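You operate a simulated robot arm through the tools that you are given. There is no shell and no other tool. Be economical: measure what you need, move in short steps, check, and stop when the job is done.

Carry out the task below with a simulated robot arm. There is one attempt and no reset: what you move stays moved.

TASK
Take the packet that says "peas" from the top of the washer and leave it in the pink box.
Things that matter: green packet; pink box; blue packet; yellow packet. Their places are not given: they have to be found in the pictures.

It is judged by the outcome, as a careful person would: the job done as asked, and still so three seconds after it is handed in. It fails if anything else is knocked over, pushed out of place, dropped, spilled or broken.

THE ROBOT
A 7-joint arm with a two-finger parallel gripper, fixed in place. Base frame: the origin is at the foot of the arm, x ahead of it, y to its left, z up; the work surface is at about z = 0. Lengths are in m, angles in rad, forces in N, time in s.
With the tool pointing down near the work surface it reaches from about 0.24 to 0.62 m from the base axis. Its first joint turns from -1.152 to 1.152 rad. Payload 2.6 kg.
Tool frame: the origin (TCP) lies between the finger pads and is the grasp point; the fingertips stand 0.03 m ahead of it; z points along the fingers, y is the line along which they close. The gripper opens to 0.094 m. The fingers are 0.028 m wide and 0.01 m thick; the gripper's body (0.05 by 0.096 m) begins 0.055 m behind the TCP.
Orientation is that of the tool frame in the base frame, as a unit quaternion [w, x, y, z]. With the fingers straight down and closing along the base's y, the tool's x points along the base's -x, its y along +y and its z along -z.

THE INTERFACE
- The arm moves only by the tool play_rows. Its argument "steps" is one flat list of numbers, 7 for each row, row after row: the shift along the tool's x, y, z in m, then the turn, a rotation vector about the tool's x, y, z in rad, then the finger opening in m, from 0 to 0.094. In form: [tx, ty, tz, wx, wy, wz, jaw, tx, ty, tz, wx, wy, wz, jaw, ...]. A call has 1 to 8 rows; each row shifts and turns the commanded pose from where the row before left it, along the tool's axes as they then stand. A row lasts 0.2 s, in which the tool goes at most 0.05 m and 0.15 rad; a call with a longer step from one row to the next is refused whole, and so is a gripper value outside its range. A pose out of reach is approached as far as the arm can. The call stops where the force on the tool passes 40 N (or 10 N more than at its start, if that is more) or the arm is blocked; 0.2 s more then pass. The fingers move at their own pace (about 0.072 m/s each) and stop on an object; they squeeze with about 27 N. The grip force told is the motor's: it shows also when the fingers shut on nothing. Time passes only in rows, and 0.2 s behind the last, so rows that do not move let the fingers close. It gives the time, the measured TCP pose, the force on the tool (base axes), the opening and the grip force at its end, in the units of the frame above (readings bear some noise), and new pictures: "show" is both (left out), scene, wrist or none.
- Cameras (640 x 400 px; columns grow to the right, rows downward): "scene" is fixed at [0.0564, 0.4608, 0.5582]; the picture's right is [-0.46, -0.89, 0.00], its down [-0.56, 0.29, -0.78] and it looks along [0.69, -0.36, -0.63] (base axes); focal length 371 px, centre (320, 200). "wrist" rides on the gripper at [-0.037, 0, -0.058] in the tool frame; the picture's right is [0.00, -1.00, 0.00], its down [0.97, 0.00, -0.24] and it looks along [0.24, 0.00, 0.97] (tool axes); focal length 218 px, centre (320, 200).
- probe_pixels(camera, pixels): for up to 12 pixels [column, row] of the newest picture of that camera ("zoom" is the newest enlarged one), the place [x, y, z] in the base frame of the surface seen there, good to about 0.002 m. No time passes.
- zoom(camera, box): a new picture of the part [left, top, right, bottom] of that camera's present view, enlarged. No time passes.
- job_done(): hands the job in; it is judged then, once.

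Work in short steps. Measure before you move; look again where a grasp or a placing could have gone wrong, and mend it. You have 60 turns and 100 pictures in all, the two below and enlarged ones among them. Open the gripper and draw the arm clear of the work before you hand the job in, unless the task says otherwise; then end with one line.

The tools are called after "Call:" as a command line: name --argument value ..., lists and objects as JSON in quotes. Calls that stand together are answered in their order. play_rows: Moves the arm, as the interface text tells. Its arguments: {"type":"object","properties":{"steps":{"type":"array","items":{"type":"number"}},"show":{"type":"string","enum":["both","scene","wrist","none"]}},"required":["steps"]} The other tools are called the same way: probe_pixels (camera, pixels) gives the place of the surface under pixels of a picture; zoom (camera, box) takes an enlarged picture of a part of a camera's view; job_done () hands the job in.

At the start:

```text
time_s: 0.0
ee_pos: [0.3664, 0.2194, 0.3155]
orientation: [0.0, 0.0, 1.0, 0.0]
force: [-0.4, 0.0, -0.8]
gripper_width: 0.0939
grip_force: 0.2
```

scene: 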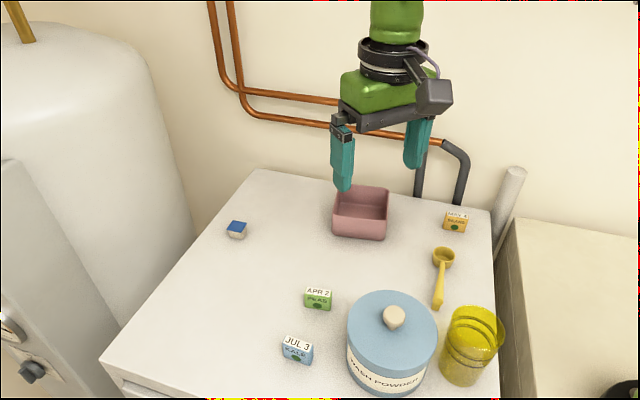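
wrist: 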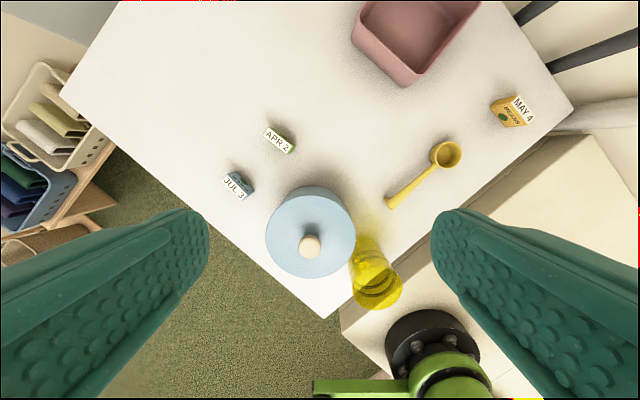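

The green packet near scene (318,299) seems to say "peas"; I enlarge to read the packets and probe their places.

Call:
zoom --camera "scene" --box '[260, 270, 360, 370]'

Call:
zoom --camera "scene" --box '[420, 190, 490, 240]'

Call:
probe_pixels --camera "scene" --pixels '[[308, 288], [329, 290], [307, 296], [330, 299], [305, 306], [330, 310], [318, 318], [360, 220], [335, 192], [390, 192], [385, 240], [336, 233]]'

Call:
probe_pixels --camera "wrist" --pixels '[[268, 127], [295, 146], [263, 137], [290, 153], [280, 141], [310, 192], [238, 185], [415, 40], [352, 38], [405, 84], [265, 120], [310, 243]]'

```text
4.00 times, centred on (310, 320) of scene
```

zoom: 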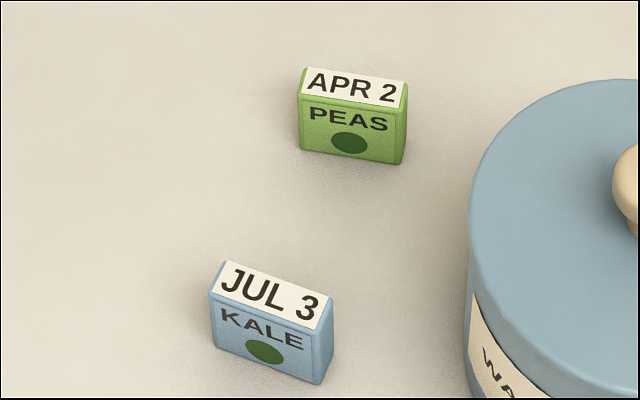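

```text
8.00 times, centred on (455, 215) of scene
```

zoom: 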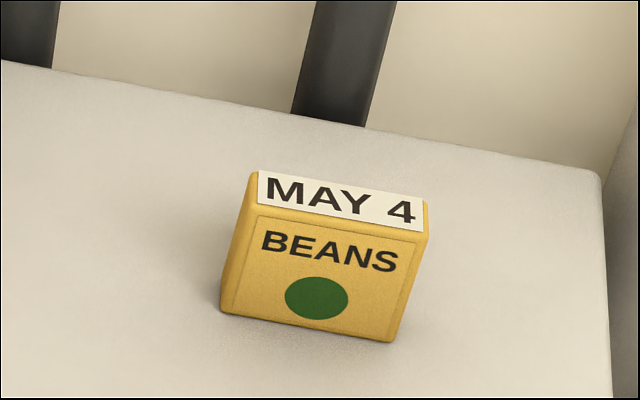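

```text
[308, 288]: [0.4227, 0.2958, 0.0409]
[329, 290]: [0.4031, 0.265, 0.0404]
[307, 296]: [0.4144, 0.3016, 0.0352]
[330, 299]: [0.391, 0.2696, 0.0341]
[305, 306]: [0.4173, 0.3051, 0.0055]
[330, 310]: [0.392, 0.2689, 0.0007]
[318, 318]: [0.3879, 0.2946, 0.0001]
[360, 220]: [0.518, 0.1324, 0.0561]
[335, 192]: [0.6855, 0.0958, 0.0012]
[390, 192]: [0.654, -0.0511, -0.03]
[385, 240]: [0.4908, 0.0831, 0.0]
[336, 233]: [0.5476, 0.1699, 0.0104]
```

```text
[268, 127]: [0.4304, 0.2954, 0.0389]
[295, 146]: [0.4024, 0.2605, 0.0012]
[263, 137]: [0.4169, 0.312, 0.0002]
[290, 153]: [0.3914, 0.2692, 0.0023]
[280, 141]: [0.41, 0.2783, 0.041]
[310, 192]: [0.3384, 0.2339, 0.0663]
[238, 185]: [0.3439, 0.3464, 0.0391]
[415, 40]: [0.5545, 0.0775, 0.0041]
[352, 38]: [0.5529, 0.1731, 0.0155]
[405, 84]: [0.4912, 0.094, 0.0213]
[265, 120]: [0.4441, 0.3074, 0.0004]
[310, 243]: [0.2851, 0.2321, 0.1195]
```

PEAS is the green packet, about (0.41, 0.28) and 0.041 tall. I enlarge the wrist view to measure its top face and the box rim precisely.

Call:
zoom --camera "wrist" --box '[248, 115, 312, 165]'

Call:
probe_pixels --camera "zoom" --pixels '[[160, 100], [200, 100], [160, 160], [200, 180], [320, 250], [440, 280], [410, 300], [300, 200], [240, 160], [400, 330], [440, 330], [300, 270]]'

Call:
zoom --camera "scene" --box '[320, 175, 400, 250]'

Call:
probe_pixels --camera "scene" --pixels '[[334, 210], [335, 216], [386, 217], [387, 215], [363, 188], [386, 188], [389, 190], [365, 205], [370, 195], [340, 200], [336, 205], [360, 214]]'

```text
8.00 times, centred on (280, 140) of wrist
```

zoom: 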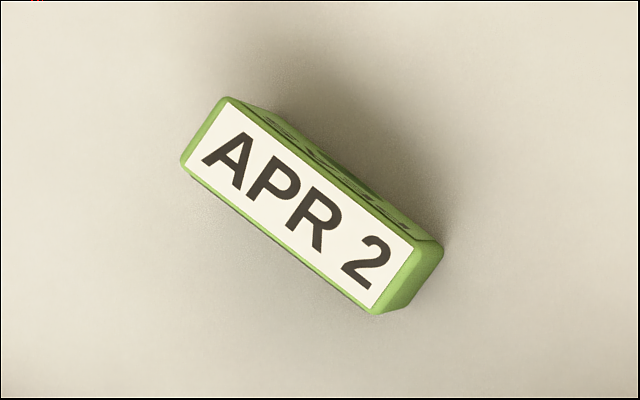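

```text
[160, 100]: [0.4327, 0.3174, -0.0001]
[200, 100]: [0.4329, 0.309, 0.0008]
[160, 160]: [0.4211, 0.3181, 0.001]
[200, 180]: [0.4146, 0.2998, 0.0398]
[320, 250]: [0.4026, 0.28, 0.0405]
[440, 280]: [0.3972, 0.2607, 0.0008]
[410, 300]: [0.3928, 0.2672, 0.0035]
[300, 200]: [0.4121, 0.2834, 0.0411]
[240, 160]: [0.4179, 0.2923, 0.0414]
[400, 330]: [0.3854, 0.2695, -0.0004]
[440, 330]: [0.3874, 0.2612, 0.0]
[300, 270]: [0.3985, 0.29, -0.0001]
```

```text
5.33 times, centred on (360, 212) of scene
```

zoom: 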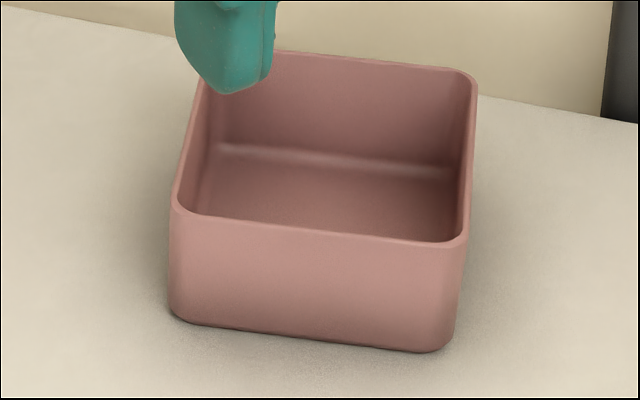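

```text
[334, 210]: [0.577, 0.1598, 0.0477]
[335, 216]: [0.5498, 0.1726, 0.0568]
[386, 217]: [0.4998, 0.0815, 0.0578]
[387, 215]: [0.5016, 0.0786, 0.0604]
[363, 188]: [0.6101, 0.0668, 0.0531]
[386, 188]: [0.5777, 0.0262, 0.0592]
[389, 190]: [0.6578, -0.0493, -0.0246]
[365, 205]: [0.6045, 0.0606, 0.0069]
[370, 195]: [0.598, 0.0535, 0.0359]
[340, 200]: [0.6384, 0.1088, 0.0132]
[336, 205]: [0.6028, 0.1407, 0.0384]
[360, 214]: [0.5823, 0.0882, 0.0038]
```

The peas packet's centre is about (0.410, 0.282), with its long axis along (0.57, 0.82). I move over it and turn the tool -0.96 rad about its z so the fingers close across the thin side and the camera points away from the canister.

Call:
play_rows --steps '[-0.0218, 0.0313, 0, 0, 0, 0, 0.06, -0.0218, 0.0313, 0, 0, 0, 0, 0.06, 0, 0, 0, 0, 0, -0.14, 0.06, 0, 0, 0, 0, 0, -0.14, 0.06, 0, 0, 0, 0, 0, -0.14, 0.06, 0, 0, 0, 0, 0, -0.14, 0.06, 0, 0, 0, 0, 0, -0.14, 0.06, 0, 0, 0, 0, 0, -0.14, 0.06]' --show "none"

Call:
play_rows --steps '[0, 0, 0, 0, 0, -0.12, 0.06, 0, 0, 0.05, 0, 0, 0, 0.06, 0, 0, 0.05, 0, 0, 0, 0.06, 0, 0, 0.03, 0, 0, 0, 0.06, 0, 0, 0, 0, 0, 0, 0.06]'

```text
time_s: 1.8
ee_pos: [0.41, 0.2833, 0.3157]
orientation: [0.0, -0.408, 0.913, 0.0]
force: [0.3, 0.2, -0.5]
gripper_width: 0.06
grip_force: 0.0
```

```text
time_s: 3.0
ee_pos: [0.4087, 0.283, 0.1855]
orientation: [0.0, -0.461, 0.887, 0.0]
force: [-0.7, -0.2, 0.2]
gripper_width: 0.0599
grip_force: 0.1
```

scene: 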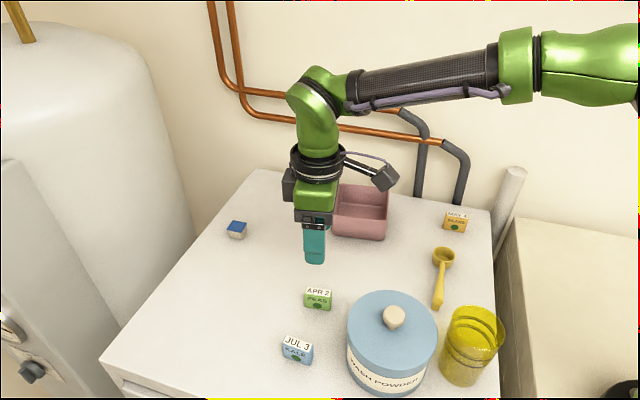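
wrist: 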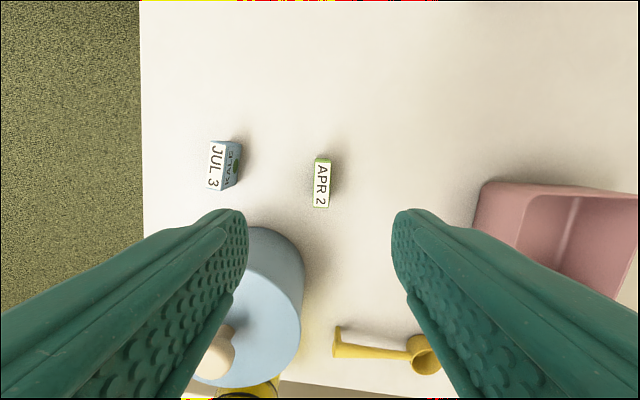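

The packet at wrist (322,183) is nearly aligned. I enlarge it, and probe the canister rim for clearance.

Call:
zoom --camera "wrist" --box '[280, 155, 360, 215]'

Call:
probe_pixels --camera "wrist" --pixels '[[323, 163], [321, 203], [318, 165], [328, 165], [316, 203], [326, 203], [322, 183], [295, 260], [290, 245], [297, 300], [270, 240], [260, 300]]'

```text
6.67 times, centred on (320, 185) of wrist
```

zoom: 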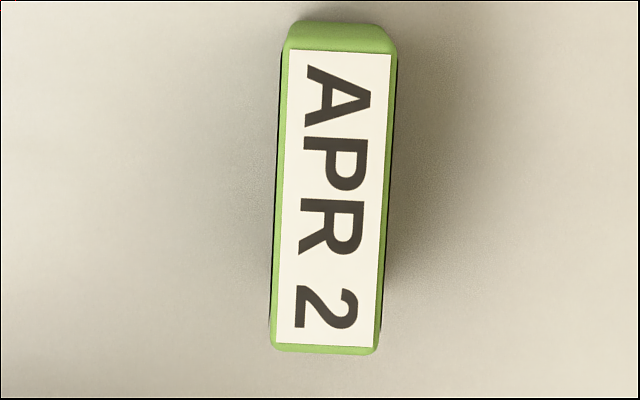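

```text
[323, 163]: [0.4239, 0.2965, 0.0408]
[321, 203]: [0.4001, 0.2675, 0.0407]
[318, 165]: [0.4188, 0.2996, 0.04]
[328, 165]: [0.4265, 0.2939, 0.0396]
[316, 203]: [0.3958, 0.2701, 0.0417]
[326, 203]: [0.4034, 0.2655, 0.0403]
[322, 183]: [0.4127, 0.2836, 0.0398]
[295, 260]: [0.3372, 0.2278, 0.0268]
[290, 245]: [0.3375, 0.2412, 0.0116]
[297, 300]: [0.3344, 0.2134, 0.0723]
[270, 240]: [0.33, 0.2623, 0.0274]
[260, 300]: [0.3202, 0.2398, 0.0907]
```

The packet's centre is (0.4115, 0.2825), tilted about 2.5° from the tool and 0.0026 m off along tool y. I correct both and go down to z ≈ 0.036 with the jaws open.

Call:
play_rows --steps '[-0.0012, -0.0026, 0, 0, 0, 0, 0.06, 0, 0, 0, 0, 0, 0.045, 0.06, 0, 0, 0.04, 0, 0, 0, 0.06, 0, 0, 0.04, 0, 0, 0, 0.06, 0, 0, 0.03, 0, 0, 0, 0.06, 0, 0, 0, 0, 0, 0, 0.06]'

```text
time_s: 4.4
ee_pos: [0.4119, 0.2823, 0.0742]
orientation: [0.0, -0.442, 0.897, 0.001]
force: [-0.1, -0.9, 0.1]
gripper_width: 0.0601
grip_force: 0.1
```

scene: 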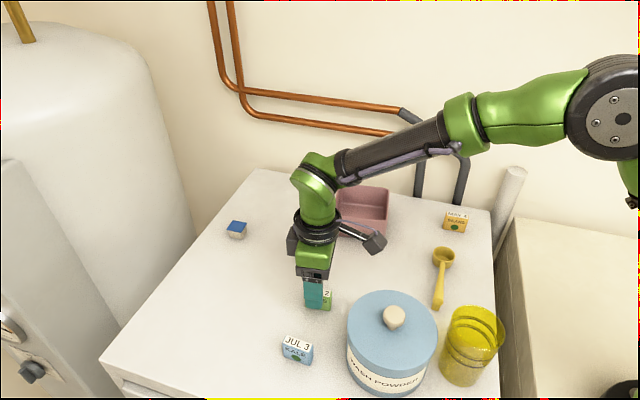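
wrist: 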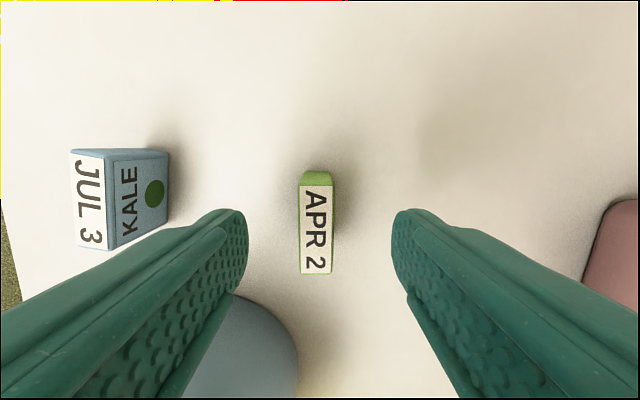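

The packet at (316,228) sits between the fingers. I go down 0.038 m and close gently.

Call:
play_rows --steps '[0, 0.0012, 0.02, 0, 0, 0, 0.06, 0, 0, 0.018, 0, 0, 0, 0.06, 0, 0, 0, 0, 0, 0, 0.06, 0, 0, 0, 0, 0, 0, 0.005, 0, 0, 0, 0, 0, 0, 0.005, 0, 0, 0, 0, 0, 0, 0.005]'

```text
time_s: 5.8
ee_pos: [0.4114, 0.2834, 0.0386]
orientation: [-0.001, -0.442, 0.897, 0.0]
force: [0.7, -0.3, -0.1]
gripper_width: 0.0192
grip_force: 26.8
```

scene: 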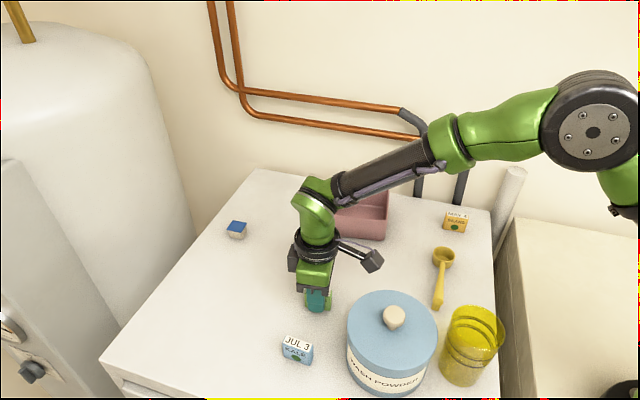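
wrist: 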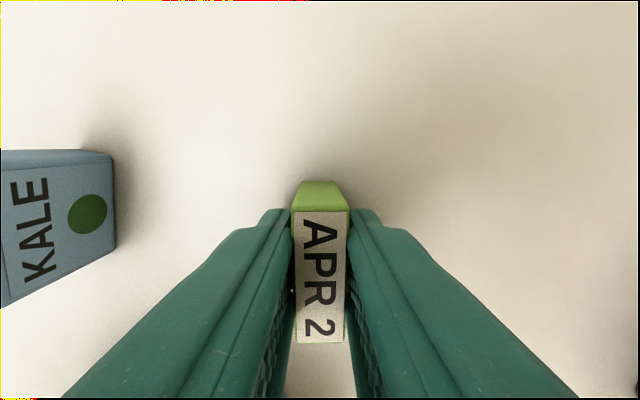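

Packet held (opening 0.019, 27 N). I lift 0.12 m.

Call:
play_rows --steps '[0, 0, -0.03, 0, 0, 0, 0.005, 0, 0, -0.045, 0, 0, 0, 0.005, 0, 0, -0.045, 0, 0, 0, 0.005]' --show "wrist"

Call:
play_rows --steps '[0.0076, -0.0332, 0, 0, 0, 0, 0.005, 0.0076, -0.0332, 0, 0, 0, 0, 0.005, 0.0076, -0.0332, 0, 0, 0, 0, 0.005, 0.0076, -0.0332, 0, 0, 0, 0, 0.005, 0.0076, -0.0332, 0, 0, 0, 0, 0.005, 0.0076, -0.0332, 0, 0, 0, 0, 0.005, 0.0077, -0.0334, 0, 0, 0, 0, 0.005, 0, 0, 0, 0, 0, 0, 0.005]'

```text
time_s: 6.6
ee_pos: [0.4093, 0.2823, 0.1585]
orientation: [0.0, -0.441, 0.897, -0.001]
force: [0.3, 0.5, 0.1]
gripper_width: 0.019
grip_force: 26.7
```

wrist: 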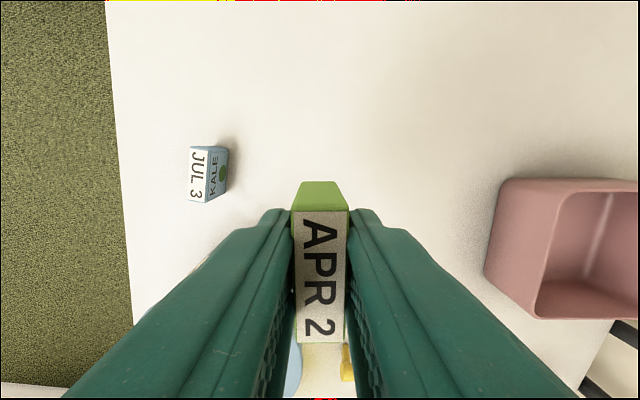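

```text
time_s: 8.4
ee_pos: [0.5624, 0.0979, 0.1577]
orientation: [0.0, -0.441, 0.897, 0.0]
force: [-0.4, -0.4, 0.2]
gripper_width: 0.0191
grip_force: 26.7
```

scene: 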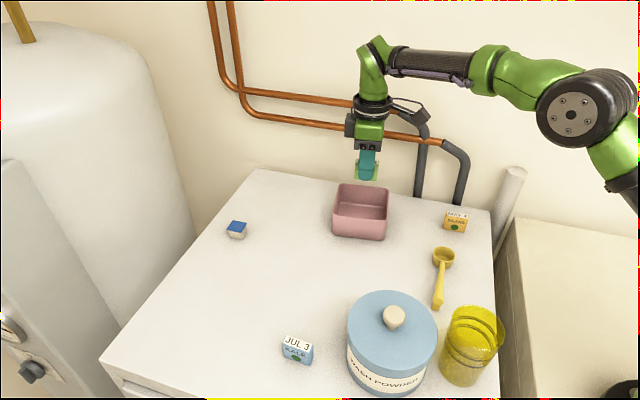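
wrist: 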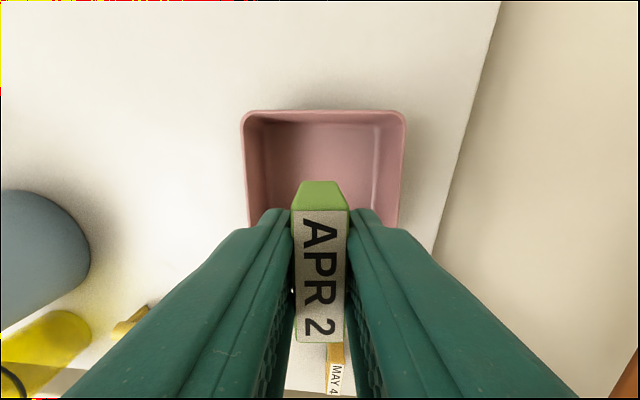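

The box is under the tool. I probe its rim and floor again to check the centring.

Call:
probe_pixels --camera "wrist" --pixels '[[245, 118], [402, 115], [243, 150], [404, 150], [244, 200], [402, 200], [322, 112], [320, 150], [412, 225]]'

Call:
probe_pixels --camera "scene" --pixels '[[334, 213], [338, 187], [386, 188], [386, 217], [363, 186], [387, 203], [361, 217], [335, 200]]'

Call:
zoom --camera "scene" --box '[310, 130, 430, 250]'

```text
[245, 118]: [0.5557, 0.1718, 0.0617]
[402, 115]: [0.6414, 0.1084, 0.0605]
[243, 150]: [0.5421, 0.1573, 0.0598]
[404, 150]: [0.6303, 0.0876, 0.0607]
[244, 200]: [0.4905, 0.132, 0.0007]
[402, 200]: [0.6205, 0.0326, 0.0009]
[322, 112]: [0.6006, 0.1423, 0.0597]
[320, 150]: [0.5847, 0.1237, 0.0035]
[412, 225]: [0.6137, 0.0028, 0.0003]
```

```text
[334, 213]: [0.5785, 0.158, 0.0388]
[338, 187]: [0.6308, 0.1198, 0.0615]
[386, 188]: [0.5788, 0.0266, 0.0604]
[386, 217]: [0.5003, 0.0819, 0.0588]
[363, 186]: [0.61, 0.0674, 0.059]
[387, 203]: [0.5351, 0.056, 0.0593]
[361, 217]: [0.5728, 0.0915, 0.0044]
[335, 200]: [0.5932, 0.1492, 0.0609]
```

```text
3.33 times, centred on (370, 190) of scene
```

zoom: 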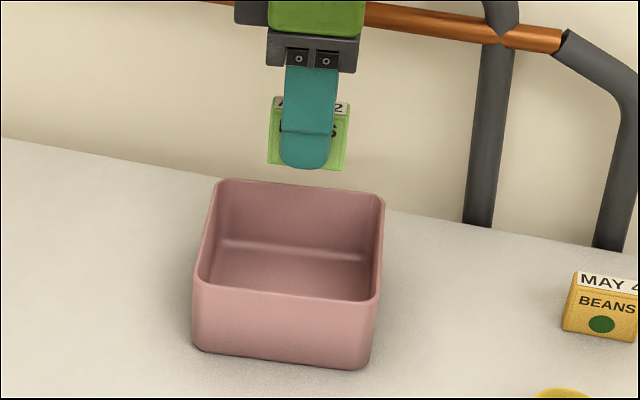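

The box centre is (0.567, 0.098) with floor z 0.004. I shift about 4 mm and lower most of the way.

Call:
play_rows --steps '[-0.0024, -0.0032, 0, 0, 0, 0, 0.005, 0, 0, 0.035, 0, 0, 0, 0.005, 0, 0, 0.035, 0, 0, 0, 0.005, 0, 0, 0.025, 0, 0, 0, 0.005, 0, 0, 0.014, 0, 0, 0, 0.005, 0, 0, 0, 0, 0, 0, 0.005]'

```text
time_s: 9.8
ee_pos: [0.5681, 0.0989, 0.0481]
orientation: [0.0, -0.441, 0.897, 0.0]
force: [-0.7, 0.0, 0.2]
gripper_width: 0.0187
grip_force: 27.0
```

scene: 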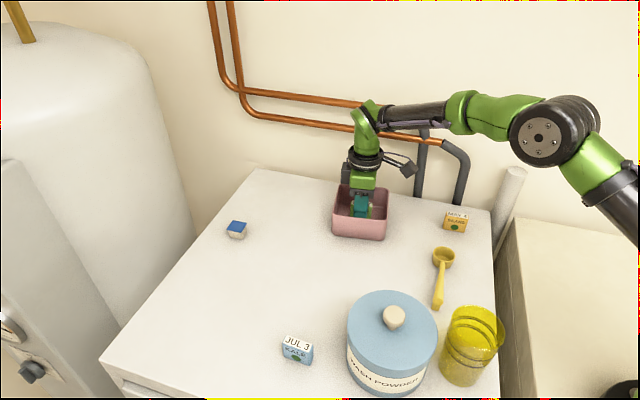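
wrist: 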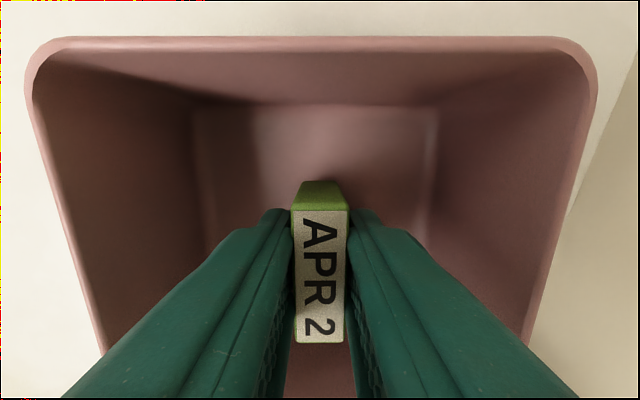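

The packet is inside, about 4 mm above the floor. I lower 3 mm more and open the fingers to 0.045.

Call:
play_rows --steps '[0, 0, 0.003, 0, 0, 0, 0.005, 0, 0, 0, 0, 0, 0, 0.005, 0, 0, 0, 0, 0, 0, 0.03, 0, 0, 0, 0, 0, 0, 0.045, 0, 0, 0, 0, 0, 0, 0.045]'

```text
time_s: 11.0
ee_pos: [0.5666, 0.0985, 0.0463]
orientation: [0.0, -0.441, 0.898, 0.0]
force: [0.8, -0.5, 0.3]
gripper_width: 0.0451
grip_force: 0.0
```

scene: 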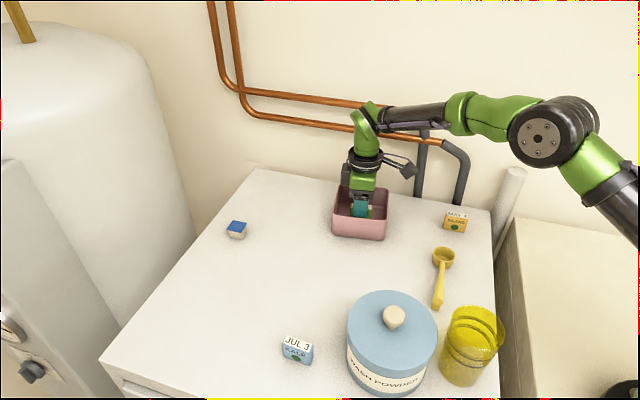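
wrist: 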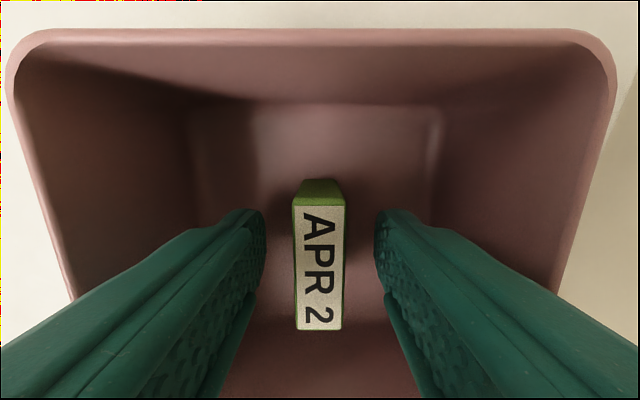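

The packet is released and stands on the box floor. I rise 0.2 m straight up.

Call:
play_rows --steps '[0, 0, -0.02, 0, 0, 0, 0.045, 0, 0, -0.04, 0, 0, 0, 0.045, 0, 0, -0.045, 0, 0, 0, 0.045, 0, 0, -0.045, 0, 0, 0, 0.045, 0, 0, -0.045, 0, 0, 0, 0.045, 0, 0, 0, 0, 0, 0, 0.045]'

```text
time_s: 12.4
ee_pos: [0.5664, 0.0982, 0.243]
orientation: [0.0, -0.442, 0.897, 0.0]
force: [-1.0, 0.1, 0.6]
gripper_width: 0.0451
grip_force: 0.0
```

scene: 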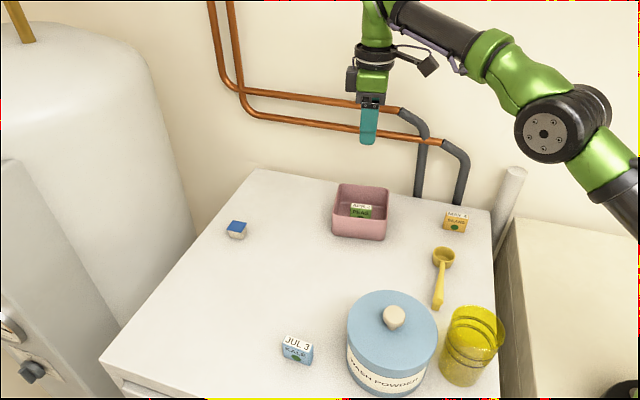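
wrist: 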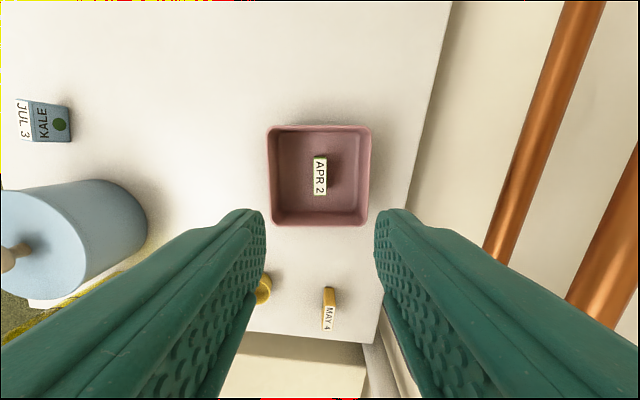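

The peas packet stands in the pink box, everything else is in place, and the arm is clear, so I hand it in.

Call:
job_done

```text
The job is handed in.
```

The green "peas" packet is standing upright in the pink box; nothing else was moved, and the arm is clear with the gripper open.
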